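You operate a simulated robot arm through the tools that you are given. There is no shell and no other tool.

You run a simulated two-armed robot. Do the job below in one go: nothing can be reset, and whatever is moved stays where it is left.

TASK
Take the lid off the clear jar labelled "tank" on the black bench top and lay it down there.
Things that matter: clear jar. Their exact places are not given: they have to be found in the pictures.

The check looks at the end state, three seconds after you hand in, the way a careful person would. Anything else that was tipped, shoved, dropped, spilled or broken makes it a failure. Lids that push on must go on centred and level and be pressed home; caps that screw on are set level and turned clockwise until they are tight.

THE ROBOT
Two 7-joint arms with two-finger parallel grippers on one trunk, on a base that moves. Base frame: it is fixed to the floor where the robot stands at the start and does not move with it; the origin is under the middle of the robot, x ahead of it, y to its left, z up. Readings come in mm, rad, newtons and seconds.
The left shoulder is at the start at [73, 174, 1184], the right one opposite. With the tool pointing down near the work surface each hand reaches from about 280 to 700 mm from the robot's upright axis, wherever it stands, measured 20 degrees to its own side. Places, roughly: clear jar [-3000, 1750, 750]. Payload 3.6 kg a hand.
The TCP of each hand is the grasp point between the finger pads, 30 mm short of the fingertips. In the tool frame z runs along the fingers and y along their closing line. The gripper opens to 110 mm. The fingers are 20 mm wide and 10 mm thick; the gripper's body (48 by 112 mm) begins 55 mm behind the TCP.
Orientation is told as [roll, pitch, yaw] about the base's x, y, z axes, in that order, counted from this pose: with the fingers straight down and closing along the base's y, the tool's x points along the base's -x, its y along +y and its z along -z.

THE INTERFACE
- The arms move only by the tool play_rows. It takes "left_plan", "right_plan" or both (then of equal length, played together; a hand with none holds still); each is one flat list of numbers, 6 for each row, row after row: the shift along the tool's x, y, z in mm, then the turn, a rotation vector about the tool's x, y, z in rad. In form: [x, y, z, wx, wy, wz, x, y, z, wx, wy, wz, ...]. A call has 1 to 20 rows; each row shifts and turns the commanded pose from where the row before left it, along the tool's axes as they then stand. "left_jaw" and "right_jaw" are, for a hand that has rows, the gripper command, from -1 (fully open) to 1 (shut), values between in proportion, set as the call begins (left out, the last holds). Each row takes 0.2 s and may step no farther than 50 mm and 0.15 rad from the row before; otherwise, or with a gripper value out of range, the whole call is refused. Where a pose cannot be reached the arm comes as near as it can. A force on the tool above 40 N (or 10 N above the force at the start of the call, whichever is more), or a blocked arm, ends the call early, and 0.2 s more pass. The fingers move at their own pace (about 153 mm/s each) and stop on an object; they squeeze with about 36 N. The grip force told is the motor's: it shows also when the fingers shut on nothing. Time passes only in rows, and 0.2 s behind the last, so rows that do not move let the fingers close. It gives the time, the measured TCP pose, the force on the tool (base axes), the opening and the grip force at its end, in the units of the frame above (readings bear some noise), with the torque about the TCP (base axes, N m) and any sound that the robot's microphone picked up.
- Cameras (640 x 400 px; columns grow to the right, rows downward): "scene" is now at [174, -30.1, 1354.6]; the picture's right is [-0.18, -0.98, 0.00], its down [-0.62, 0.12, -0.78] and it looks along [0.76, -0.14, -0.63] (base axes); focal length 293 px, centre (320, 200). "left" rides on the left gripper at [72, -17, -103] in its tool frame; the picture's right is [0.23, 0.97, 0.00], its down [-0.76, 0.18, -0.62] and it looks along [-0.61, 0.14, 0.78] (tool axes); focal length 222 px, centre (320, 200). "right" rides on the right gripper at [73, 17, -103] in its tool frame; the picture's right is [-0.23, 0.97, 0.00], its down [-0.76, -0.18, -0.62] and it looks along [-0.61, -0.14, 0.78] (tool axes); focal length 222 px, centre (320, 200).
- snapshot(camera): a new picture of that camera. The clock stands still meanwhile.
- raise_lower(by): moves the trunk up (or, below 0, down) by that many mm; the arms and the scene camera ride with it, the base frame stays. It gives what a move gives, with no picture.
- base_move(legs): drives the robot by 1 to 6 legs, each [ahead, left, turn to the left] in mm, mm and rad, along the robot's own axes; the way and the turn of a leg run together, so that a leg with both is an arc; at most 1500 mm and 3.142 rad a leg. The arms and the cameras ride along, it lands a little off, and it stops where it bumps. It gives what a move gives.
- head_to(pan, tilt): turns the head with the scene camera to pan (to the left, within 1.501 rad either way) and tilt (down, from -0.506 to 1.204), counted from straight ahead of the robot (the tilt from the chest, where the trunk bows). It gives what a move gives.
- measure_at(camera, pixels): there is no depth. For up to 12 entries [column, row, z] of the newest picture of that camera ("zoom" is the newest enlarged one), the place [x, y] in the base frame at which the ray of that pixel passes the height z, good to about 3 mm, but the place of the scene camera against the robot may be out by one fixed shift of up to 25 mm in any direction. The clock stands still meanwhile.
- inspect(camera, box): a new picture of the part [left, top, right, bottom] of that camera's present view, enlarged. The clock stands still meanwhile.
- close_job(): hands the job in; it is judged then, once.

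Leave the grippers open and the arms clear of the work at the hand-in unless told otherwise.

The tools are called after "Emit:" as a command line: name --argument value ..., lists and objects as JSON in quotes. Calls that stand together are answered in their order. play_rows: Moves the arms, as the interface text tells. Its arguments: {"type":"object","properties":{"left_plan":{"type":"array","items":{"type":"number"}},"left_jaw":{"type":"number"},"right_plan":{"type":"array","items":{"type":"number"}},"right_jaw":{"type":"number"}},"required":[]} The other tools are called the same way: raise_lower (by) moves the trunk up or down; base_move (legs) drives the base; head_to (pan, tilt) turns the head that bears the scene camera; snapshot (camera) takes a picture; measure_at (camera, pixels) gives the place at which the rays of pixels pass given heights; inspect (camera, box) takes an enlarged picture of a part of a camera's view; close_job () hands the job in.

At the start:

```text
time_s: 0.0
left_ee_pos: [483.4, 198.9, 1058.3]
left_ee_rot: [0.0, 0.0, 0.003]
left_force: [-0.3, -0.1, -0.2]
left_moment: [0.01, 0.03, 0.0]
left_opening: 109.9
left_finger_force: 0.1
right_ee_pos: [367.8, -185.7, 1155.4]
right_ee_rot: [0.001, 0.0, 0.002]
right_force: [0.2, -0.2, -0.2]
right_moment: [0.0, 0.01, -0.01]
right_opening: 109.9
right_finger_force: 0.0
trunk travel left (down, up): [-300.0, 463.0]
robot x, y, heading: [1.8, -2.0, 0.005]
head pan, tilt (commanded): [-0.183, 0.681]
```

scene: 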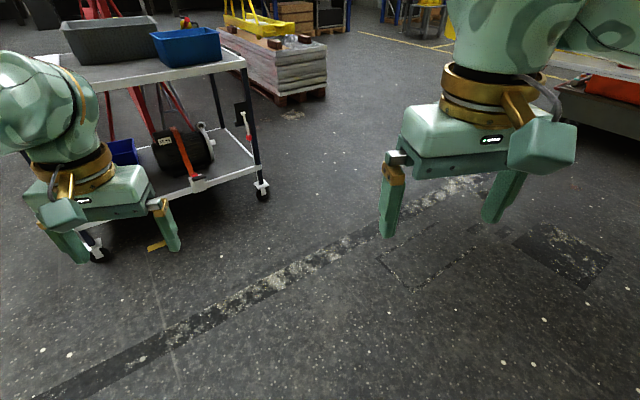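
right: 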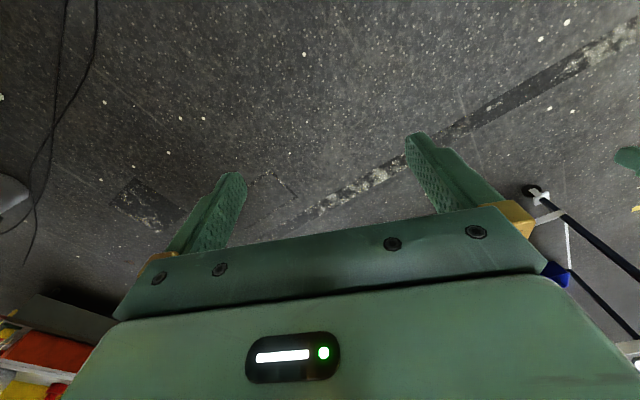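
left: 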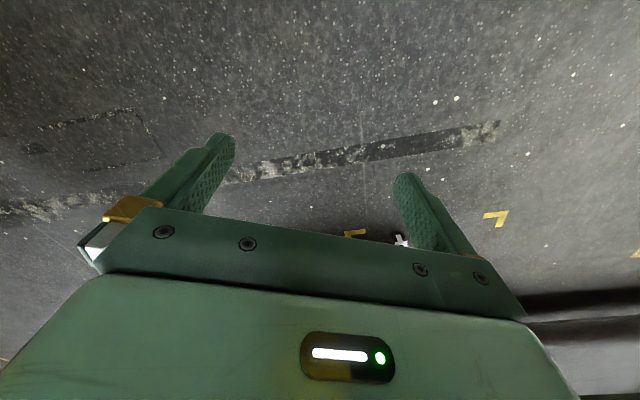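

The jar is said to be near [-3000, 1750, 750], behind the robot and to its left. I first turn the head far left to look for obstacles on the way.

Emit:
head_to --pan 1.5 --tilt 0.4

Emit:
snapshot --camera "scene"

```text
time_s: 1.7
left_ee_pos: [483.7, 197.3, 1057.8]
left_ee_rot: [-0.001, 0.001, 0.002]
left_force: [0.5, 0.1, 0.2]
left_moment: [0.01, -0.01, 0.0]
left_opening: 110.0
left_finger_force: 0.1
right_ee_pos: [367.7, -185.8, 1155.8]
right_ee_rot: [0.0, 0.001, 0.0]
right_force: [0.1, 0.6, -0.3]
right_moment: [-0.01, -0.02, -0.04]
right_opening: 109.9
right_finger_force: 0.0
trunk travel left (down, up): [-300.0, 463.0]
robot x, y, heading: [-2.4, -1.4, 0.003]
head pan, tilt (commanded): [1.499, 0.4]
```

```text
taken
```

scene: 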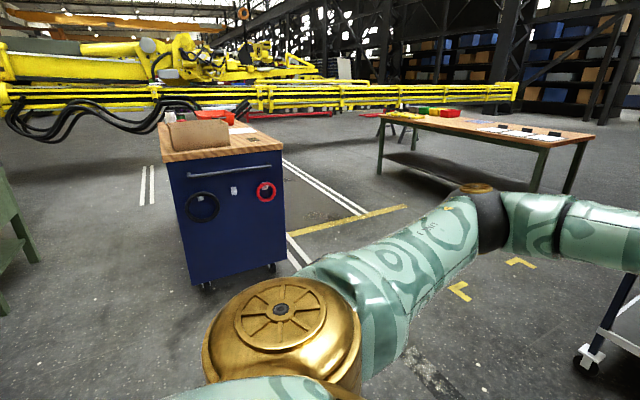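

I see a blue cabinet, a wooden table and the trolley on the right edge. I measure where they stand on the floor to know whether I can turn safely.

Emit:
measure_at --camera "scene" --pixels '[[205, 290, 0], [272, 268, 0], [582, 370, 0], [168, 160, 850], [282, 145, 850], [380, 175, 0], [530, 190, 0], [30, 260, 0], [5, 310, 0], [10, 220, 700]]'

Emit:
head_to --pan 0.6 --tilt 0.6

Emit:
snapshot --camera "scene"

```text
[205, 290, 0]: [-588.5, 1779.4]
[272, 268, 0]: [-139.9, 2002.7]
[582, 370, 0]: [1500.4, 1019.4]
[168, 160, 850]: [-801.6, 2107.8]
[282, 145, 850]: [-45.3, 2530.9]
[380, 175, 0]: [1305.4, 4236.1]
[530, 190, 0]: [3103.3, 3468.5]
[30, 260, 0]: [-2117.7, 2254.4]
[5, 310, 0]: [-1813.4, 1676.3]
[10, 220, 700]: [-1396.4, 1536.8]
```

```text
time_s: 2.9
left_ee_pos: [483.5, 197.5, 1058.2]
left_ee_rot: [0.0, 0.001, 0.003]
left_force: [-0.4, 0.4, 0.1]
left_moment: [-0.01, 0.04, -0.03]
left_opening: 109.8
left_finger_force: 0.1
right_ee_pos: [367.5, -186.5, 1155.6]
right_ee_rot: [-0.001, 0.001, -0.001]
right_force: [-0.2, 0.4, 0.6]
right_moment: [0.0, 0.01, 0.01]
right_opening: 110.3
right_finger_force: 0.1
trunk travel left (down, up): [-300.0, 463.0]
robot x, y, heading: [1.6, -1.6, -0.003]
head pan, tilt (commanded): [0.6, 0.6]
```

```text
taken
```

scene: 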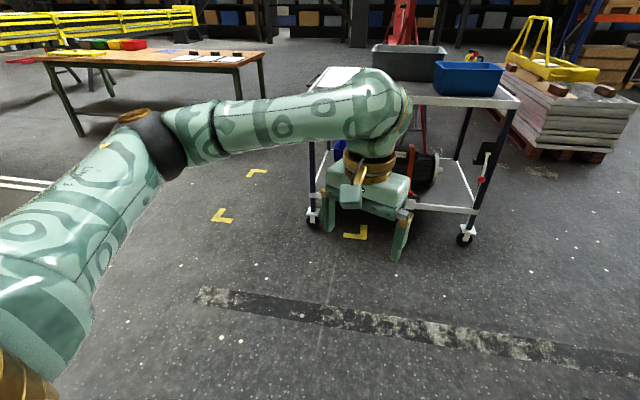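

Nothing stands within about 1.3 m ahead or to the left, so turning on the spot is safe. I turn left by 2.3 rad and look straight ahead.

Emit:
base_move --legs '[[0, 0, 2.3]]'

Emit:
head_to --pan 0.0 --tilt 0.35

Emit:
snapshot --camera "scene"

```text
time_s: 8.8
left_ee_pos: [-468.6, 231.6, 1056.9]
left_ee_rot: [-0.001, 0.002, 2.294]
left_force: [-0.5, -0.2, -0.5]
left_moment: [-0.01, -0.02, -0.01]
left_opening: 109.9
left_finger_force: 0.1
right_ee_pos: [-103.3, 398.6, 1154.7]
right_ee_rot: [0.0, 0.002, 2.295]
right_force: [0.0, 0.2, 0.1]
right_moment: [0.0, -0.02, -0.02]
right_opening: 109.8
right_finger_force: 0.0
trunk travel left (down, up): [-300.0, 463.0]
robot x, y, heading: [0.8, 4.6, 2.291]
head pan, tilt (commanded): [0.6, 0.6]
```

```text
time_s: 9.8
left_ee_pos: [-468.2, 231.3, 1057.6]
left_ee_rot: [-0.001, -0.001, 2.294]
left_force: [0.1, -0.4, 0.4]
left_moment: [-0.02, -0.02, -0.01]
left_opening: 110.1
left_finger_force: 0.1
right_ee_pos: [-104.0, 398.1, 1155.9]
right_ee_rot: [0.001, 0.002, 2.295]
right_force: [0.3, 0.2, -0.1]
right_moment: [0.0, 0.0, 0.01]
right_opening: 109.9
right_finger_force: 0.0
trunk travel left (down, up): [-300.0, 463.0]
robot x, y, heading: [2.8, -1.0, 2.296]
head pan, tilt (commanded): [0.0, 0.351]
```

```text
taken
```

scene: 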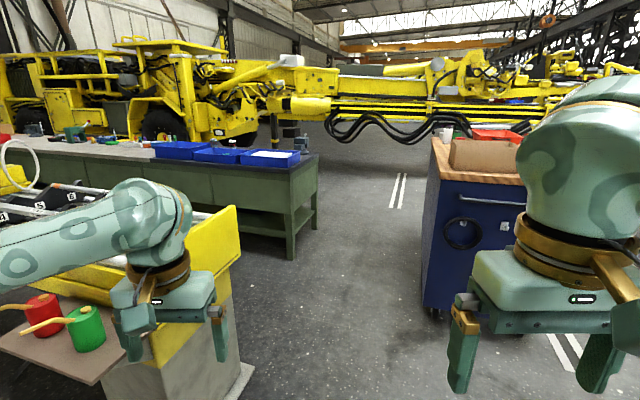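

A green bench and, nearer on the left, a yellow stand with oil cans are visible. I pan the head to the left to see the whole area around the jar's rough place.

Emit:
measure_at --camera "scene" --pixels '[[290, 258, 0], [316, 228, 0], [235, 395, 0], [318, 155, 800], [285, 168, 800], [95, 385, 400], [237, 205, 700], [160, 368, 400]]'

Emit:
head_to --pan 0.6 --tilt 0.35

Emit:
snapshot --camera "scene"

```text
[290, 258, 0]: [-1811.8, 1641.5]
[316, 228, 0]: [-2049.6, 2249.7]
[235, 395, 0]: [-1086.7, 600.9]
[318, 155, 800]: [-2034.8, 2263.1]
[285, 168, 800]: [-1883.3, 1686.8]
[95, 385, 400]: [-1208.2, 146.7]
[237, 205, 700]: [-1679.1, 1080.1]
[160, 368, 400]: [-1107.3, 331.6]
```

```text
time_s: 10.8
left_ee_pos: [-469.1, 230.4, 1057.8]
left_ee_rot: [0.0, -0.001, 2.295]
left_force: [0.1, -0.2, -0.3]
left_moment: [-0.02, 0.0, 0.03]
left_opening: 110.0
left_finger_force: 0.0
right_ee_pos: [-103.5, 398.5, 1155.4]
right_ee_rot: [0.001, 0.0, 2.295]
right_force: [0.3, -0.1, -0.2]
right_moment: [-0.01, 0.03, 0.03]
right_opening: 110.0
right_finger_force: 0.0
trunk travel left (down, up): [-300.0, 463.0]
robot x, y, heading: [-1.4, 1.5, 2.296]
head pan, tilt (commanded): [0.6, 0.351]
```

```text
taken
```

scene: 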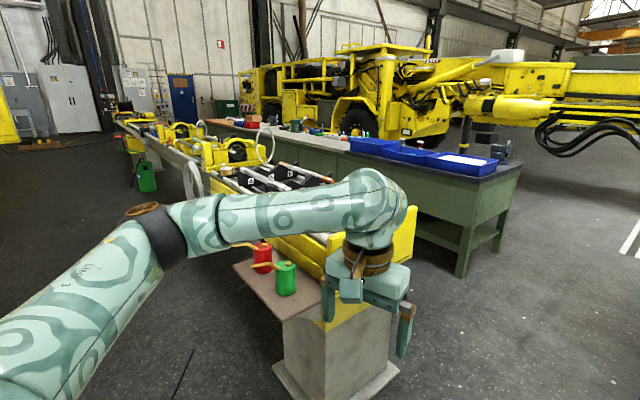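

The bench with the black top runs from its right end at about [-1880, 1690] to the left. A yellow beam stands in front of it. I enlarge the bench area to find the jar.

Emit:
inspect --camera "scene" --box '[180, 90, 340, 190]'

Emit:
inspect --camera "scene" --box '[320, 100, 540, 240]'

```text
4.00 times, centred on (260, 140) of scene
```

zoom: 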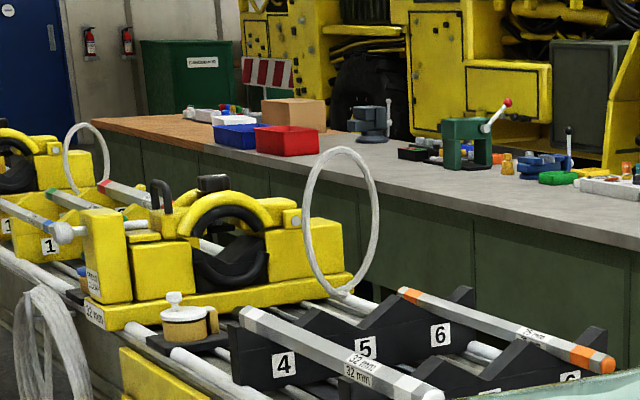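

```text
2.86 times, centred on (430, 170) of scene
```

zoom: 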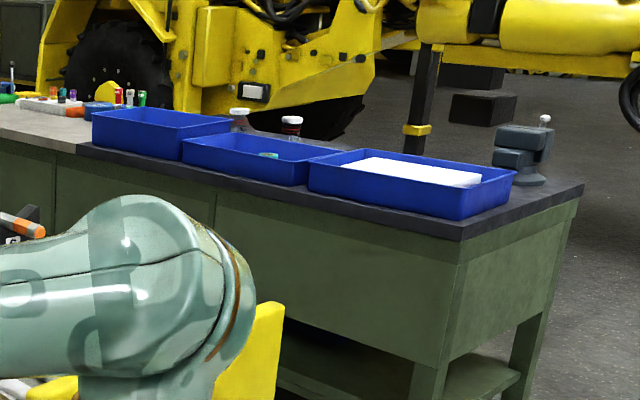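

The black top is the right-hand part of the bench. Behind the blue bins I see two containers with white lids at zoom (240,115) and (291,122). I measure several points here.

Emit:
measure_at --camera "zoom" --pixels '[[460, 240, 770], [583, 185, 770], [77, 150, 770], [240, 115, 900], [291, 122, 900], [241, 130, 850], [291, 135, 850], [460, 240, 900], [583, 185, 900], [530, 180, 800]]'

Emit:
inspect --camera "scene" --box '[380, 120, 460, 170]'

```text
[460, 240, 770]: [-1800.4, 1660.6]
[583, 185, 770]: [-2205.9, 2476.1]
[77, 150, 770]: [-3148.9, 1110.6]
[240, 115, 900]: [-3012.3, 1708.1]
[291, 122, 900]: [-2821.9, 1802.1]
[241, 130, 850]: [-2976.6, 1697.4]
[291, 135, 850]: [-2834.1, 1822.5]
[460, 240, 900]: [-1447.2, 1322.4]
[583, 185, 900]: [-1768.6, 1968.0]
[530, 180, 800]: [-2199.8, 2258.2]
```

```text
8.00 times, centred on (420, 145) of scene
```

zoom: 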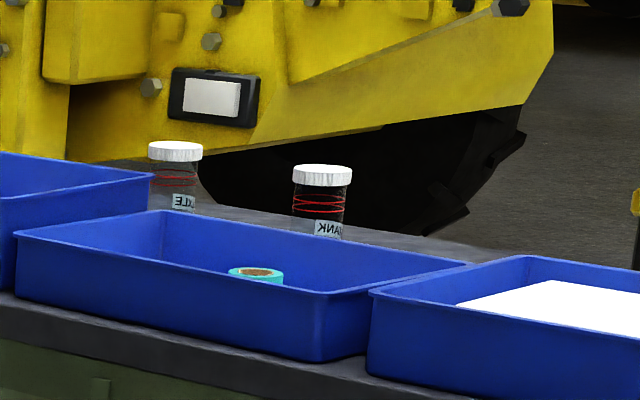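

Zoomed in, the left jar's label reads mirrored "…XLE" and the right jar (zoom 322,175) reads mirrored "TANK". Both labels face the far side of the bench, about 170 mm from the far edge. I'll go through the gap between bench end and blue cabinet. First I turn a bit right and drive halfway, then look again.

Emit:
base_move --legs '[[0, 0, -0.296], [1035, 200, 0]]'

Emit:
head_to --pan 0.0 --tilt 0.4

Emit:
snapshot --camera "scene"

```text
time_s: 17.1
left_ee_pos: [-980.8, 1213.4, 1057.6]
left_ee_rot: [0.0, -0.001, 1.992]
left_force: [-0.3, 0.4, 0.7]
left_moment: [-0.01, -0.02, -0.02]
left_opening: 110.0
left_finger_force: 0.1
right_ee_pos: [-583.4, 1263.5, 1156.3]
right_ee_rot: [0.0, 0.003, 1.991]
right_force: [0.0, 0.4, -0.1]
right_moment: [-0.01, 0.02, 0.03]
right_opening: 110.0
right_finger_force: 0.1
trunk travel left (down, up): [-300.0, 463.0]
robot x, y, heading: [-604.2, 854.7, 1.991]
head pan, tilt (commanded): [0.6, 0.351]
```

```text
time_s: 18.1
left_ee_pos: [-979.6, 1213.1, 1057.1]
left_ee_rot: [0.0, 0.0, 1.991]
left_force: [0.0, 1.0, 0.1]
left_moment: [0.01, -0.01, 0.01]
left_opening: 109.8
left_finger_force: 0.1
right_ee_pos: [-582.9, 1262.8, 1155.8]
right_ee_rot: [-0.001, 0.002, 1.992]
right_force: [0.1, -0.2, 0.3]
right_moment: [0.03, -0.01, 0.0]
right_opening: 110.1
right_finger_force: 0.2
trunk travel left (down, up): [-300.0, 463.0]
robot x, y, heading: [-601.0, 852.5, 1.987]
head pan, tilt (commanded): [0.0, 0.4]
```

```text
taken
```

scene: 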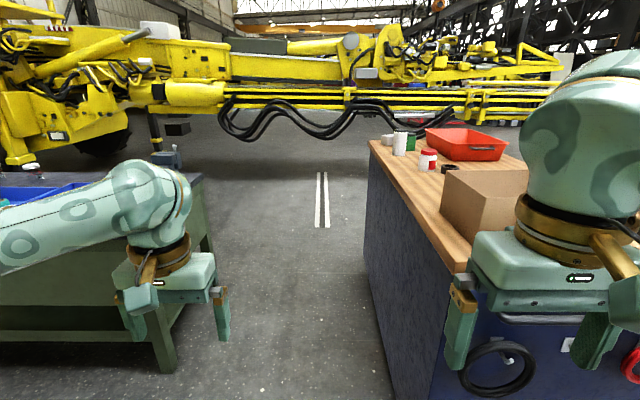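

The gap lies ahead, with bench corner left and cabinet right. I measure the floor points of both sides.

Emit:
measure_at --camera "scene" --pixels '[[165, 372, 0], [208, 250, 0], [370, 265, 0], [400, 370, 0], [460, 270, 950], [370, 140, 950], [200, 175, 770], [440, 205, 950], [480, 230, 1000]]'

```text
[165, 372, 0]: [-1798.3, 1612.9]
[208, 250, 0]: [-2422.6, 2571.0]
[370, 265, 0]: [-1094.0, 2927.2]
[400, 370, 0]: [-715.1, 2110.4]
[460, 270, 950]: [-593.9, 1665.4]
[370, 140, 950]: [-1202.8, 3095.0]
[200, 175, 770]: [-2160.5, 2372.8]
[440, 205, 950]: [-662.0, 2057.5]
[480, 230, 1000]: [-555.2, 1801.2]
```

The gap is about 1130 mm wide, running along heading 1.97. I shift left about 245 mm to its middle, then drive ahead 1150 mm and look left.

Emit:
base_move --legs '[[0, 245, -0.02], [1150, 0, 0]]'

Emit:
head_to --pan 0.7 --tilt 0.45

Emit:
snapshot --camera "scene"

```text
time_s: 25.4
left_ee_pos: [-1636.8, 2184.7, 1057.6]
left_ee_rot: [0.001, 0.0, 1.963]
left_force: [-0.5, 0.2, -0.1]
left_moment: [0.0, -0.01, -0.02]
left_opening: 109.8
left_finger_force: 0.1
right_ee_pos: [-1239.1, 2222.9, 1155.2]
right_ee_rot: [0.0, 0.004, 1.964]
right_force: [0.0, 0.3, 0.4]
right_moment: [0.01, -0.05, 0.0]
right_opening: 110.1
right_finger_force: 0.1
trunk travel left (down, up): [-300.0, 463.0]
robot x, y, heading: [-1270.0, 1814.4, 1.961]
head pan, tilt (commanded): [0.0, 0.4]
```

```text
time_s: 26.4
left_ee_pos: [-1637.3, 2182.7, 1058.4]
left_ee_rot: [0.0, -0.001, 1.964]
left_force: [-0.1, 0.2, 1.5]
left_moment: [0.05, -0.01, -0.03]
left_opening: 110.1
left_finger_force: 0.0
right_ee_pos: [-1237.8, 2223.2, 1156.3]
right_ee_rot: [0.0, 0.002, 1.964]
right_force: [0.0, -0.1, 0.0]
right_moment: [-0.03, 0.0, 0.03]
right_opening: 110.0
right_finger_force: 0.0
trunk travel left (down, up): [-300.0, 463.0]
robot x, y, heading: [-1268.5, 1813.2, 1.962]
head pan, tilt (commanded): [0.7, 0.45]
```

```text
taken
```

scene: 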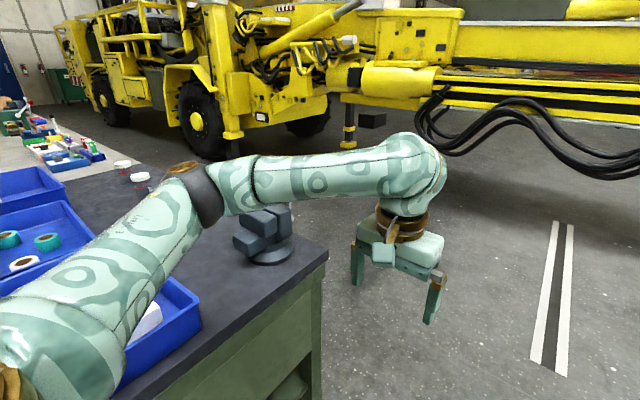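

There is a wide free strip behind the bench, before the yellow machine. Jars with white lids at (122,167) and (140,178), and a vise at (262,235). I measure distances.

Emit:
measure_at --camera "scene" --pixels '[[326, 250, 770], [180, 160, 770], [215, 158, 0], [347, 148, 0], [122, 165, 880], [140, 176, 880], [270, 258, 770], [316, 355, 0], [325, 135, 0], [232, 155, 0]]'

Emit:
inspect --camera "scene" --box '[90, 140, 186, 200]'

```text
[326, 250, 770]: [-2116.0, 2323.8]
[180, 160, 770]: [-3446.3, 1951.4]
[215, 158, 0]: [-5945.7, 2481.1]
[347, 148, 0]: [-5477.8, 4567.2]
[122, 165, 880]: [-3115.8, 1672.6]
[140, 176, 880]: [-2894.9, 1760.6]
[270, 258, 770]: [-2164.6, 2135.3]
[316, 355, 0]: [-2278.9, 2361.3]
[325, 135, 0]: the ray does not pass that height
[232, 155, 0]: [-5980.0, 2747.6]
```

```text
6.67 times, centred on (138, 170) of scene
```

zoom: 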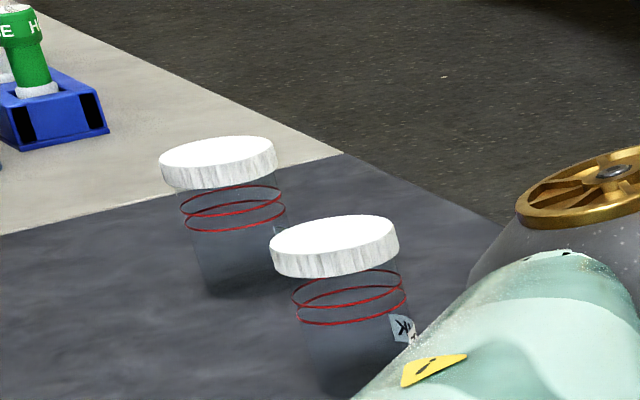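

The strip behind the bench is several metres deep. Bench far edge is near [-2116, 2324] at its right corner. I drive ahead 1450 mm past the bench, turn left a quarter turn and look along the strip.

Emit:
base_move --legs '[[1450, 0, 0], [0, 0, 1.57]]'

Emit:
head_to --pan 0.3 --tilt 0.5

Emit:
snapshot --camera "scene"

```text
time_s: 37.5
left_ee_pos: [-2200.9, 2797.5, 1057.7]
left_ee_rot: [0.0, 0.0, -2.757]
left_force: [-0.5, -0.1, -0.5]
left_moment: [0.05, -0.03, -0.02]
left_opening: 109.9
left_finger_force: 0.1
right_ee_pos: [-2236.2, 3196.1, 1156.0]
right_ee_rot: [0.0, 0.002, -2.758]
right_force: [0.5, -0.4, -0.3]
right_moment: [-0.02, -0.03, 0.01]
right_opening: 110.0
right_finger_force: 0.0
trunk travel left (down, up): [-300.0, 463.0]
robot x, y, heading: [-1823.6, 3157.4, -2.755]
head pan, tilt (commanded): [0.7, 0.45]
```

```text
time_s: 38.4
left_ee_pos: [-2201.4, 2797.5, 1058.4]
left_ee_rot: [0.001, 0.001, -2.757]
left_force: [1.5, 0.1, -0.2]
left_moment: [-0.03, 0.03, 0.01]
left_opening: 110.1
left_finger_force: 0.0
right_ee_pos: [-2236.1, 3196.4, 1155.3]
right_ee_rot: [0.0, 0.001, -2.758]
right_force: [0.8, 0.2, 0.2]
right_moment: [0.0, 0.01, 0.0]
right_opening: 110.0
right_finger_force: 0.1
trunk travel left (down, up): [-300.0, 463.0]
robot x, y, heading: [-1827.3, 3163.5, -2.759]
head pan, tilt (commanded): [0.3, 0.499]
```

```text
taken
```

scene: 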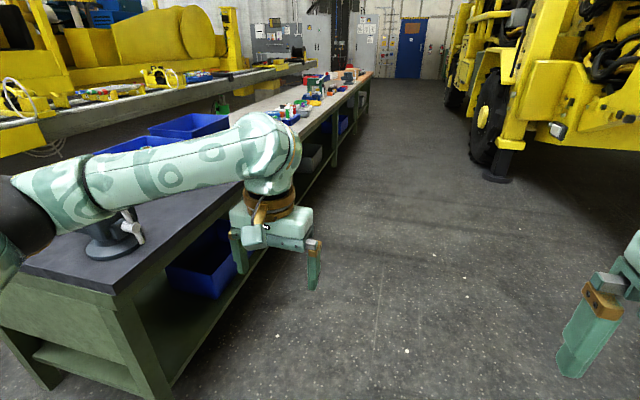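

The strip along the bench is clear. The tank jar is about 1490 mm ahead along this heading and 900 mm to the left. I drive ahead 1480 mm, turn left a quarter turn to face the bench, and look.

Emit:
base_move --legs '[[1480, 0, 0], [0, 0, 1.57]]'

Emit:
head_to --pan 0.0 --tilt 0.6

Emit:
snapshot --camera "scene"

Emit:
snapshot --camera "left"

Emit:
snapshot --camera "right"

```text
time_s: 49.5
left_ee_pos: [-2834.9, 2243.0, 1058.8]
left_ee_rot: [0.002, -0.001, -1.198]
left_force: [0.1, 0.1, 0.4]
left_moment: [0.0, 0.03, 0.0]
left_opening: 109.9
left_finger_force: 0.0
right_ee_pos: [-3234.8, 2213.0, 1156.0]
right_ee_rot: [0.0, 0.003, -1.199]
right_force: [-0.4, 0.7, 0.5]
right_moment: [-0.01, -0.03, 0.03]
right_opening: 109.9
right_finger_force: 0.0
trunk travel left (down, up): [-300.0, 463.0]
robot x, y, heading: [-3196.0, 2622.4, -1.201]
head pan, tilt (commanded): [0.3, 0.499]
```

```text
time_s: 50.3
left_ee_pos: [-2834.9, 2243.0, 1058.0]
left_ee_rot: [0.001, 0.0, -1.2]
left_force: [0.2, -1.5, -0.7]
left_moment: [0.0, 0.02, 0.01]
left_opening: 109.9
left_finger_force: 0.1
right_ee_pos: [-3235.3, 2214.7, 1156.0]
right_ee_rot: [0.0, 0.002, -1.198]
right_force: [0.4, -0.5, -0.7]
right_moment: [0.0, 0.01, 0.03]
right_opening: 110.1
right_finger_force: 0.0
trunk travel left (down, up): [-300.0, 463.0]
robot x, y, heading: [-3194.7, 2626.2, -1.202]
head pan, tilt (commanded): [0.0, 0.6]
```

```text
taken
```

scene: 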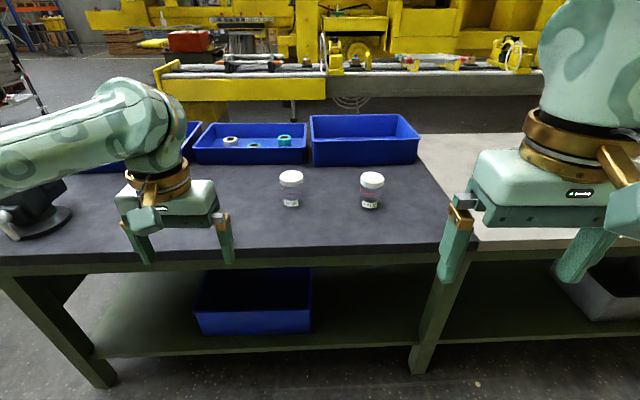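

```text
taken
```

left: 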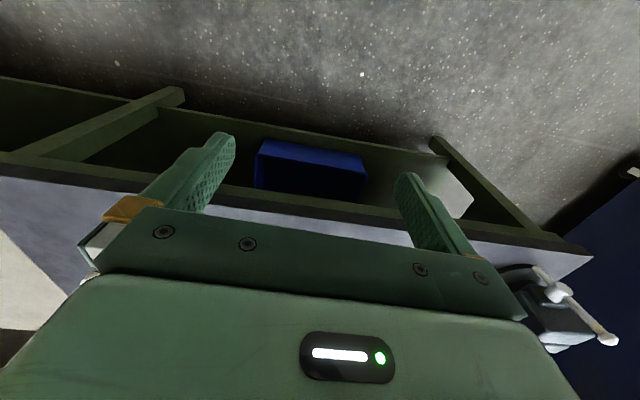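

```text
taken
```

right: 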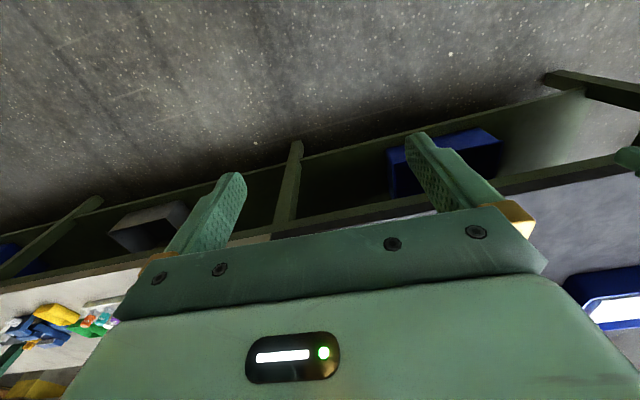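

I face the bench now; two jars at (291,189) and (371,190). I enlarge them to read the labels and see the lid type.

Emit:
inspect --camera "scene" --box '[264, 155, 344, 205]'

Emit:
measure_at --camera "zoom" --pixels '[[216, 405, 770]]'

Emit:
inspect --camera "scene" --box '[260, 160, 404, 250]'

```text
8.00 times, centred on (304, 180) of scene
```

zoom: 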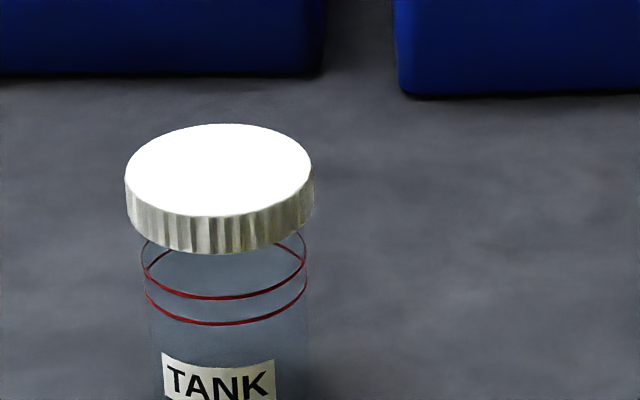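

```text
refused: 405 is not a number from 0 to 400
```

```text
4.44 times, centred on (332, 205) of scene
```

zoom: 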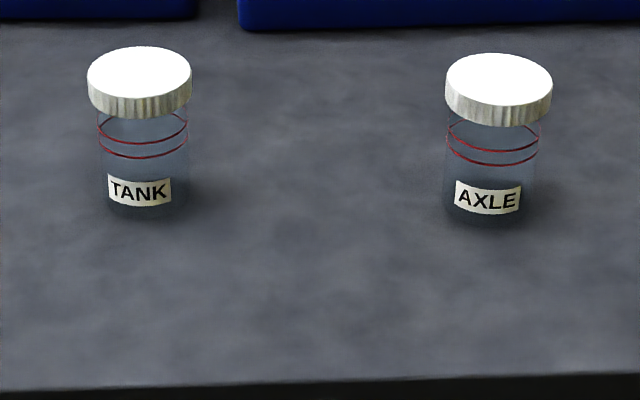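

The left one is "TANK" (zoom 139,130), with a white ribbed lid (probably screwed). I measure its lid top and base at assumed heights.

Emit:
measure_at --camera "zoom" --pixels '[[139, 74, 880], [139, 207, 770], [139, 207, 750], [90, 80, 880], [191, 80, 880], [499, 81, 880], [499, 213, 770], [330, 375, 770], [139, 74, 860], [139, 207, 800]]'

```text
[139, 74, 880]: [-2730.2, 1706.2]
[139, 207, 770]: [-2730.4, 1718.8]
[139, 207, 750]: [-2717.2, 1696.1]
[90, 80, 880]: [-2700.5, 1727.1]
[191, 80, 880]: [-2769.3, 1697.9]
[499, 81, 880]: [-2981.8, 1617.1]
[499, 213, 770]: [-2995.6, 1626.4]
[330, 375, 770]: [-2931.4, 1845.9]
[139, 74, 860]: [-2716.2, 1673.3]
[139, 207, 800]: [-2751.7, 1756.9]
```

The tank jar stands about 1020 mm ahead and 100 mm left, the bench edge about 820 mm ahead. I drive 430 mm ahead and 104 mm left so the jar stands straight ahead at about 590 mm, well clear of the bench edge.

Emit:
base_move --legs '[[430, 104, 0]]'

Emit:
head_to --pan 0.0 --tilt 0.9

Emit:
snapshot --camera "scene"

```text
time_s: 53.0
left_ee_pos: [-2583.3, 1876.5, 1057.2]
left_ee_rot: [0.0, 0.0, -1.202]
left_force: [0.1, 0.2, -0.8]
left_moment: [0.0, 0.0, -0.02]
left_opening: 110.0
left_finger_force: 0.0
right_ee_pos: [-2981.3, 1845.3, 1155.4]
right_ee_rot: [-0.001, 0.002, -1.2]
right_force: [0.7, -0.4, -0.9]
right_moment: [-0.02, 0.0, 0.03]
right_opening: 110.2
right_finger_force: 0.1
trunk travel left (down, up): [-300.0, 463.0]
robot x, y, heading: [-2942.7, 2252.2, -1.201]
head pan, tilt (commanded): [0.0, 0.6]
```

```text
time_s: 53.8
left_ee_pos: [-2582.7, 1877.6, 1059.0]
left_ee_rot: [0.0, 0.0, -1.199]
left_force: [0.2, 0.5, -0.1]
left_moment: [0.02, -0.03, -0.01]
left_opening: 109.9
left_finger_force: 0.0
right_ee_pos: [-2982.1, 1846.7, 1156.6]
right_ee_rot: [0.0, 0.004, -1.199]
right_force: [-0.9, 0.0, -0.1]
right_moment: [0.0, -0.03, 0.0]
right_opening: 110.1
right_finger_force: 0.0
trunk travel left (down, up): [-300.0, 463.0]
robot x, y, heading: [-2937.8, 2254.6, -1.205]
head pan, tilt (commanded): [0.0, 0.901]
```

```text
taken
```

scene: 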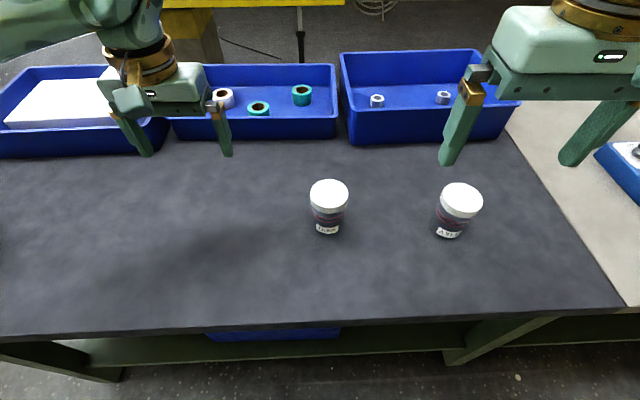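

Jar "tank" is at (328,207) now. I measure it from this new viewpoint to triangulate heights (lid top centre (329,194), base (328,230)) and enlarge it.

Emit:
measure_at --camera "scene" --pixels '[[329, 194, 880], [329, 194, 860], [328, 230, 770], [328, 230, 750], [328, 230, 790], [459, 199, 880], [330, 325, 770]]'

Emit:
inspect --camera "scene" --box '[284, 165, 380, 240]'

```text
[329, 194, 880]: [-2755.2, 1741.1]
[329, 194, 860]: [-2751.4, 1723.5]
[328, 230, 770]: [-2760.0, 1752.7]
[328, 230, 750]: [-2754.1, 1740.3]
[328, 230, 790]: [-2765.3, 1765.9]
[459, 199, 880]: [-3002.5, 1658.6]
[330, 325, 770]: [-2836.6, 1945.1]
```

```text
5.33 times, centred on (332, 202) of scene
```

zoom: 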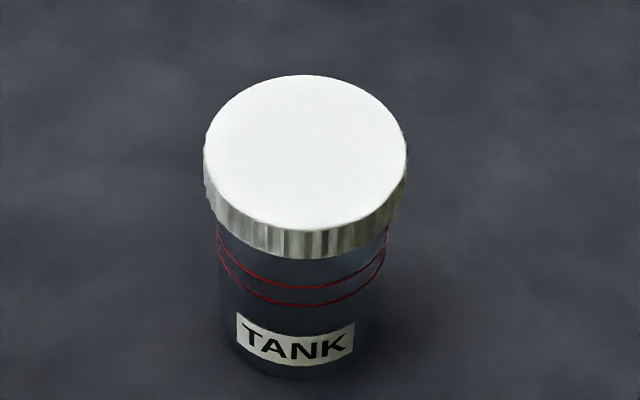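

By triangulating both views, the bench top is near z≈830, the lid top near z≈927, and the jar near [-2768, 1785], about 500 mm straight ahead. I'll move the right hand 120 mm to the right for room, then bring the left hand over, a little short of the jar, to look with its camera from above.

Emit:
play_rows --right_plan '[0, -40, 0, 0, 0, 0, 0, -40, 0, 0, 0, 0, 0, -40, 0, 0, 0, 0, 0, 0, 0, 0, 0, 0, 0, 0, 0, 0, 0, 0, 0, 0, 0, 0, 0, 0]' --left_plan '[0, 0, 0, 0, 0, 0, 8, -41, 0, 0, 0, 0, 8, -41, 0, 0, 0, 0, 8, -41, 0, 0, 0, 0, 8, -41, 0, 0, 0, 0, 9, -41, 0, 0, 0, 0]'

Emit:
snapshot --camera "left"

Emit:
snapshot --camera "scene"

```text
time_s: 55.2
left_ee_pos: [-2788.4, 1841.2, 1057.8]
left_ee_rot: [0.001, -0.001, -1.201]
left_force: [-0.3, 0.7, -0.7]
left_moment: [0.0, 0.0, -0.02]
left_opening: 110.0
left_finger_force: 0.0
right_ee_pos: [-3094.7, 1803.1, 1155.8]
right_ee_rot: [0.001, 0.002, -1.199]
right_force: [-0.1, -0.3, -1.1]
right_moment: [-0.01, 0.0, -0.03]
right_opening: 109.9
right_finger_force: 0.0
trunk travel left (down, up): [-300.0, 463.0]
robot x, y, heading: [-2941.7, 2257.8, -1.2]
head pan, tilt (commanded): [0.0, 0.901]
```

```text
taken
```

left: 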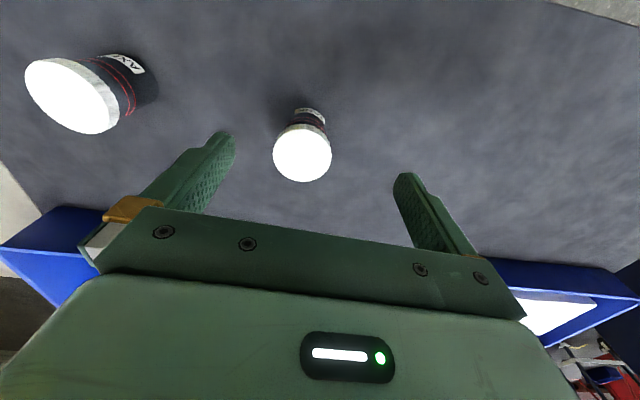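

```text
taken
```

scene: 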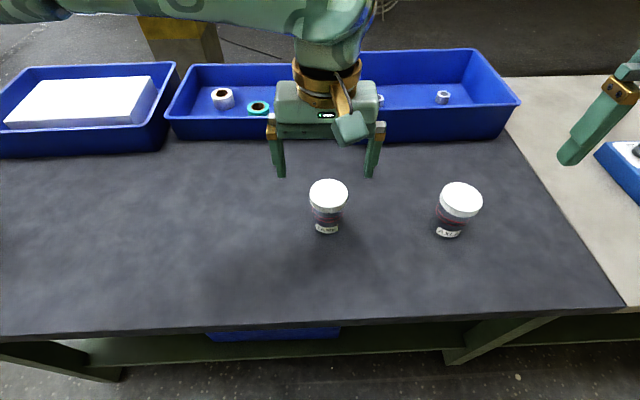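

The left camera sees the tank lid at about (302,154). I measure it at several heights and enlarge it; then I'll lower the hand for a second view to triangulate.

Emit:
inspect --camera "left" --box '[254, 95, 350, 190]'

Emit:
measure_at --camera "left" --pixels '[[302, 154, 930], [302, 154, 910], [302, 154, 890], [302, 154, 860], [273, 154, 900], [331, 154, 900], [313, 110, 830], [313, 110, 800], [75, 96, 900]]'

```text
4.21 times, centred on (302, 142) of left
```

zoom: 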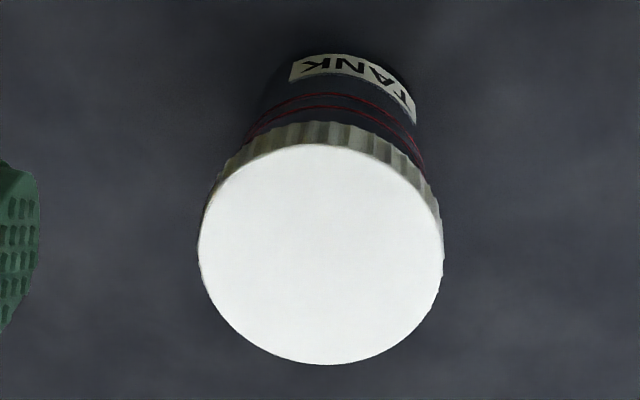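

```text
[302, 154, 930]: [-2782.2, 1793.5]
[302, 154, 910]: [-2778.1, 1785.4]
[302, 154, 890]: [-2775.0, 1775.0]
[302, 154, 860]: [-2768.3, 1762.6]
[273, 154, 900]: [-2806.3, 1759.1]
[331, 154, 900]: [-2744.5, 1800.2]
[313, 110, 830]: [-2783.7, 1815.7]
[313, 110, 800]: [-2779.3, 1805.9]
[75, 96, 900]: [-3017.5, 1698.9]
```

I move the left hand 56 mm forward and 11 mm right to be over the lid, still high, and look again to triangulate the lid height.

Emit:
play_rows --left_plan '[-28, -5.5, 0, 0, 0, 0, -28, -5.5, 0, 0, 0, 0, 0, 0, 0, 0, 0, 0]'

Emit:
snapshot --camera "left"

Emit:
inspect --camera "left" --box '[250, 120, 370, 220]'

```text
time_s: 56.0
left_ee_pos: [-2777.1, 1784.8, 1057.6]
left_ee_rot: [0.0, -0.001, -1.202]
left_force: [0.6, -0.3, -0.5]
left_moment: [-0.01, -0.03, 0.01]
left_opening: 109.8
left_finger_force: 0.0
right_ee_pos: [-3092.2, 1803.5, 1156.4]
right_ee_rot: [0.002, -0.001, -1.2]
right_force: [0.1, -0.6, -0.2]
right_moment: [0.0, 0.03, 0.03]
right_opening: 110.1
right_finger_force: 0.0
trunk travel left (down, up): [-300.0, 463.0]
robot x, y, heading: [-2940.7, 2258.4, -1.198]
head pan, tilt (commanded): [0.0, 0.901]
```

```text
taken
```

left: 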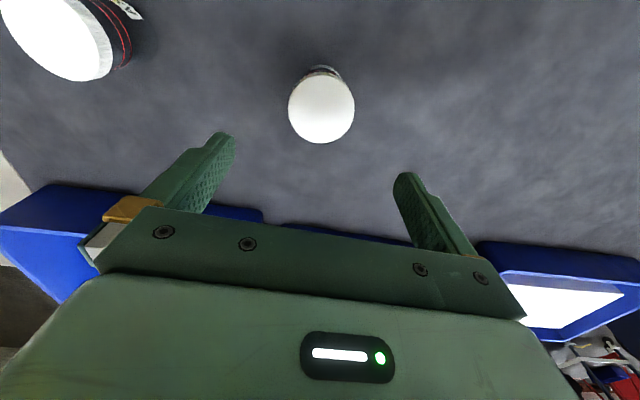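

```text
4.00 times, centred on (310, 170) of left
```

zoom: 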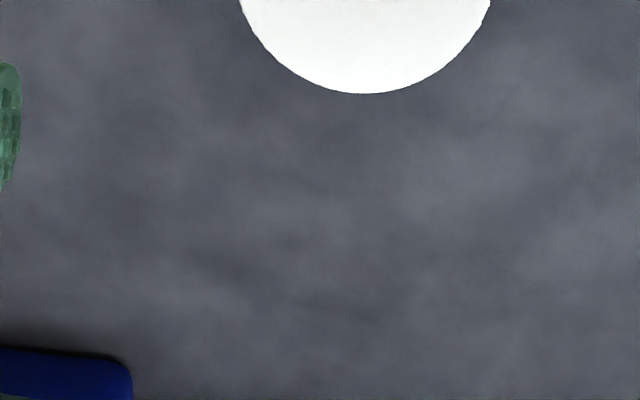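

The lid centre is now at (321,109). I measure again at various heights.

Emit:
measure_at --camera "left" --pixels '[[321, 109, 930], [321, 109, 910], [321, 109, 890], [321, 109, 860], [288, 109, 915], [354, 109, 915], [321, 143, 915], [55, 40, 915]]'

```text
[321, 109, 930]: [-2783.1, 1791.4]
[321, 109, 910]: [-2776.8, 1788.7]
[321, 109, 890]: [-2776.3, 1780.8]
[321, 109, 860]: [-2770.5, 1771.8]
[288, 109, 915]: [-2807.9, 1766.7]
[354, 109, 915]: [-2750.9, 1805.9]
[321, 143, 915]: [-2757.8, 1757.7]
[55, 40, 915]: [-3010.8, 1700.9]
```

The two views agree: lid top at z≈917, centre ≈ [-2779, 1788], diameter ≈ 69 mm; bench top then ≈ 825. The hand is nearly centred. I nudge it 3 mm toward the robot and lower it 85 mm (tips still ~25 mm above the lid) to check centring.

Emit:
play_rows --left_plan '[3, -0.8, 25, 0, 0, 0, 0, 0, 30, 0, 0, 0, 0, 0, 30, 0, 0, 0, 0, 0, 0, 0, 0, 0]'

Emit:
snapshot --camera "left"

Emit:
inspect --camera "left" --box '[220, 60, 412, 180]'

```text
time_s: 57.0
left_ee_pos: [-2780.3, 1787.4, 973.3]
left_ee_rot: [0.0, -0.001, -1.201]
left_force: [0.1, 0.9, -0.4]
left_moment: [0.0, 0.02, -0.01]
left_opening: 110.0
left_finger_force: 0.2
right_ee_pos: [-3093.5, 1803.8, 1156.7]
right_ee_rot: [-0.002, -0.001, -1.2]
right_force: [0.2, -0.3, 0.3]
right_moment: [0.01, 0.02, 0.02]
right_opening: 109.9
right_finger_force: 0.1
trunk travel left (down, up): [-300.0, 463.0]
robot x, y, heading: [-2934.6, 2258.0, -1.201]
head pan, tilt (commanded): [0.0, 0.901]
```

```text
taken
```

left: 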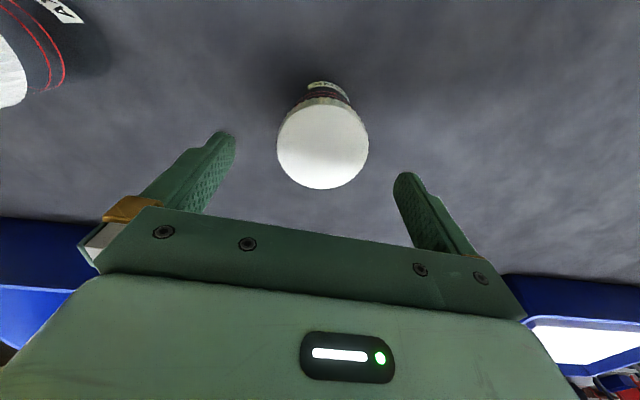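

```text
3.33 times, centred on (316, 120) of left
```

zoom: 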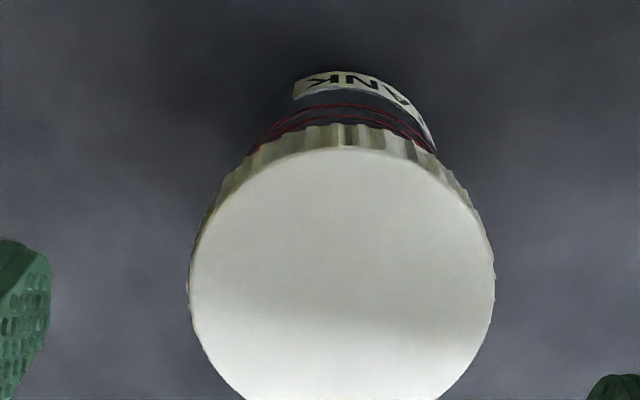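

The lid is at (323,146) in the left camera. I measure its centre at several heights for a refined triangulation.

Emit:
measure_at --camera "left" --pixels '[[323, 146.5, 930], [323, 146.5, 917], [323, 146.5, 905], [277, 146.5, 917], [369, 146.5, 917], [323, 104, 917], [323, 189, 917], [323, 146.5, 890]]'

```text
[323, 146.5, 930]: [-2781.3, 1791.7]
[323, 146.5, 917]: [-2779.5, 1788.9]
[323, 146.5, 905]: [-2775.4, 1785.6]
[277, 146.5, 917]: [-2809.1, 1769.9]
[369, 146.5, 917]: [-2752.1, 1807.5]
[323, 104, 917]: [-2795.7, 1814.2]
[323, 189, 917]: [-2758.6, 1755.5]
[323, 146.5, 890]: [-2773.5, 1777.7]
```

The hand is centred within 2 mm. I rotate the left hand clockwise (seen from above) by 1.35 rad at this height, so there is room to turn the lid anticlockwise afterwards, and read how far the wrist follows.

Emit:
play_rows --left_plan '[0, 0, 0, 0, 0, 0.15, 0, 0, 0, 0, 0, 0.15, 0, 0, 0, 0, 0, 0.15, 0, 0, 0, 0, 0, 0.15, 0, 0, 0, 0, 0, 0.15, 0, 0, 0, 0, 0, 0.15, 0, 0, 0, 0, 0, 0.15, 0, 0, 0, 0, 0, 0.15, 0, 0, 0, 0, 0, 0.15, 0, 0, 0, 0, 0, 0]'

Emit:
snapshot --camera "left"

Emit:
snapshot --camera "scene"

```text
time_s: 59.2
left_ee_pos: [-2780.7, 1787.3, 972.7]
left_ee_rot: [0.0, 0.0, -2.552]
left_force: [0.3, 0.4, 0.4]
left_moment: [-0.04, 0.02, 0.02]
left_opening: 110.1
left_finger_force: 0.0
right_ee_pos: [-3092.0, 1803.7, 1156.4]
right_ee_rot: [0.002, 0.0, -1.201]
right_force: [0.1, -0.1, 0.5]
right_moment: [0.0, 0.01, -0.01]
right_opening: 110.1
right_finger_force: 0.2
trunk travel left (down, up): [-300.0, 463.0]
robot x, y, heading: [-2941.9, 2256.6, -1.202]
head pan, tilt (commanded): [0.0, 0.901]
```

```text
taken
```

left: 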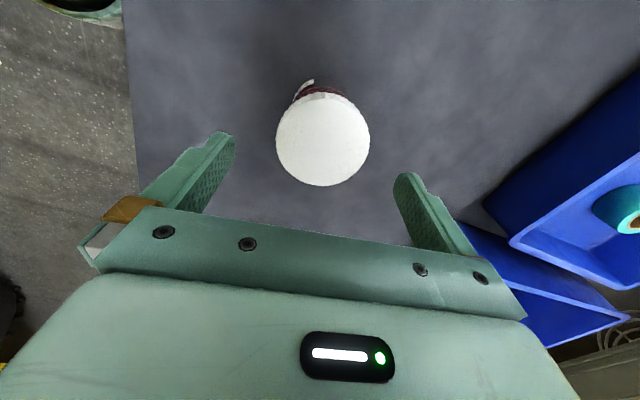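

```text
taken
```

scene: 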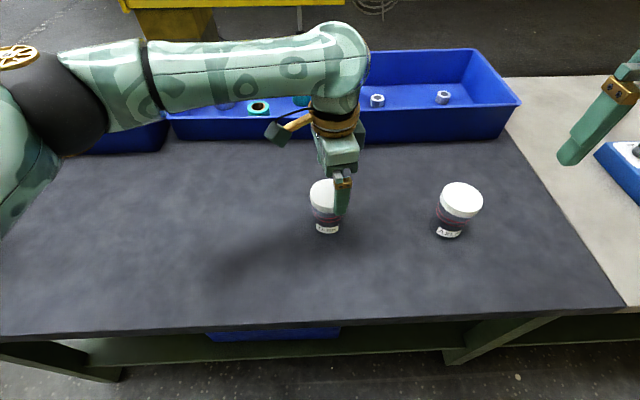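

The wrist followed fully (yaw −2.55). The lid sits centred between the fingers. I lower the hand 46 mm so the tips reach the lid's rim, still open.

Emit:
play_rows --left_plan '[0, 0, 16, 0, 0, 0, 0, 0, 16, 0, 0, 0, 0, 0, 14, 0, 0, 0, 0, 0, 0, 0, 0, 0]'

Emit:
snapshot --camera "left"

Emit:
inspect --camera "scene" --box '[270, 140, 398, 240]'

```text
time_s: 60.2
left_ee_pos: [-2780.3, 1786.7, 926.3]
left_ee_rot: [0.0, -0.002, -2.551]
left_force: [-0.7, 1.4, 0.5]
left_moment: [0.02, 0.03, -0.01]
left_opening: 109.8
left_finger_force: 0.1
right_ee_pos: [-3094.0, 1804.3, 1157.2]
right_ee_rot: [-0.001, 0.003, -1.202]
right_force: [-0.2, 0.2, -0.9]
right_moment: [-0.01, 0.01, 0.02]
right_opening: 109.9
right_finger_force: 0.1
trunk travel left (down, up): [-300.0, 463.0]
robot x, y, heading: [-2939.2, 2260.1, -1.199]
head pan, tilt (commanded): [0.0, 0.901]
```

```text
taken
```

left: 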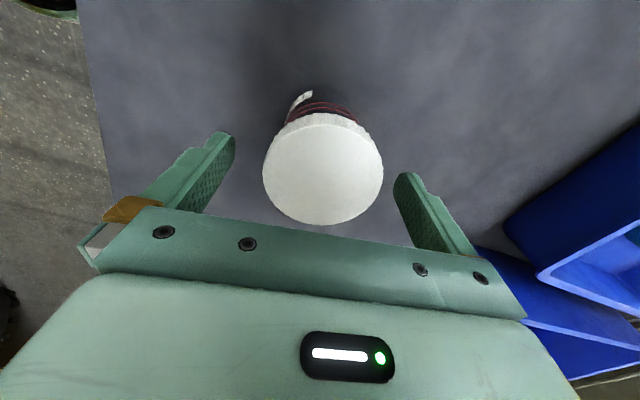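

```text
4.00 times, centred on (334, 190) of scene
```

zoom: 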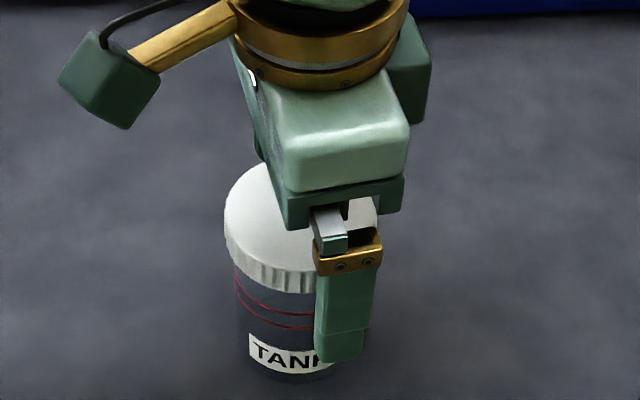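

The tips surround the lid evenly. I close gently to about 66 mm first and then read the opening, the force and any shift.

Emit:
play_rows --left_plan '[0, 0, 0, 0, 0, 0, 0, 0, 0, 0, 0, 0, 0, 0, 0, 0, 0, 0]' --left_jaw -0.2

Emit:
snapshot --camera "left"

```text
time_s: 61.0
left_ee_pos: [-2779.6, 1787.1, 927.2]
left_ee_rot: [0.0, 0.001, -2.551]
left_force: [0.3, 0.2, 0.0]
left_moment: [0.01, 0.0, 0.02]
left_opening: 67.5
left_finger_force: 13.8
right_ee_pos: [-3092.9, 1802.2, 1155.8]
right_ee_rot: [0.0, 0.004, -1.202]
right_force: [1.6, 1.1, -0.6]
right_moment: [-0.01, 0.01, -0.03]
right_opening: 110.2
right_finger_force: 0.1
trunk travel left (down, up): [-300.0, 463.0]
robot x, y, heading: [-2943.2, 2253.5, -1.2]
head pan, tilt (commanded): [0.0, 0.901]
```

```text
taken
```

left: 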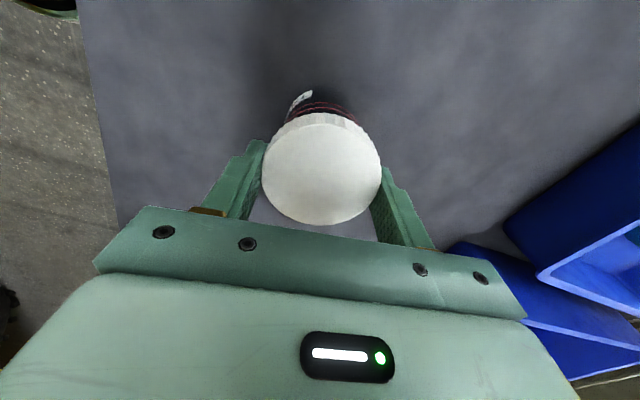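

The fingers hold the lid at 67.5 mm without shifting it. I now squeeze fully and turn anticlockwise (negative about tool z) by 0.3 rad as a test, watching torque and whether the jar body follows.

Emit:
play_rows --left_plan '[0, 0, 0, 0, 0, 0, 0, 0, 0, 0, 0, 0, 0, 0, 0, 0, 0, -0.1, 0, 0, 0, 0, 0, -0.1, 0, 0, 0, 0, 0, -0.1]' --left_jaw 1

Emit:
snapshot --camera "left"

Emit:
inspect --camera "scene" --box '[270, 140, 398, 240]'

```text
time_s: 62.2
left_ee_pos: [-2779.0, 1787.2, 926.2]
left_ee_rot: [0.001, -0.001, -2.248]
left_force: [-0.2, 0.5, -1.6]
left_moment: [-0.04, 0.02, -0.01]
left_opening: 65.9
left_finger_force: 35.8
right_ee_pos: [-3092.9, 1804.1, 1156.2]
right_ee_rot: [0.0, 0.001, -1.201]
right_force: [0.9, 0.5, -0.3]
right_moment: [0.0, -0.02, -0.01]
right_opening: 109.8
right_finger_force: 0.0
trunk travel left (down, up): [-300.0, 463.0]
robot x, y, heading: [-2941.5, 2257.4, -1.203]
head pan, tilt (commanded): [0.0, 0.901]
```

```text
taken
```

left: 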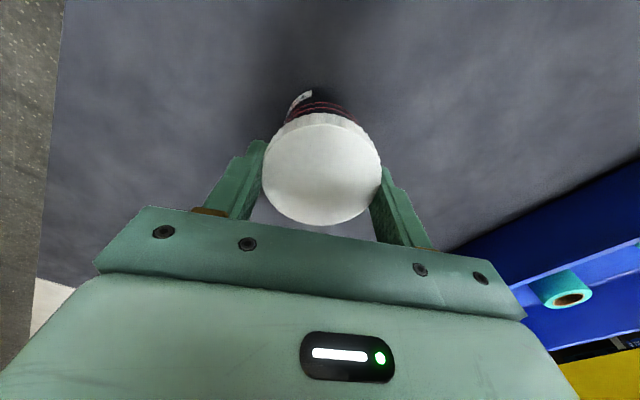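

```text
4.00 times, centred on (334, 190) of scene
```

zoom: 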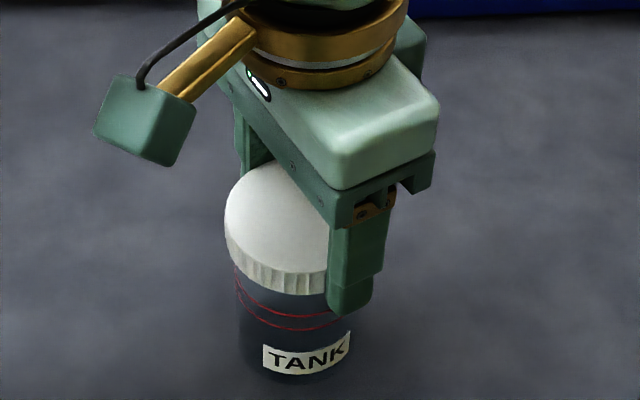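

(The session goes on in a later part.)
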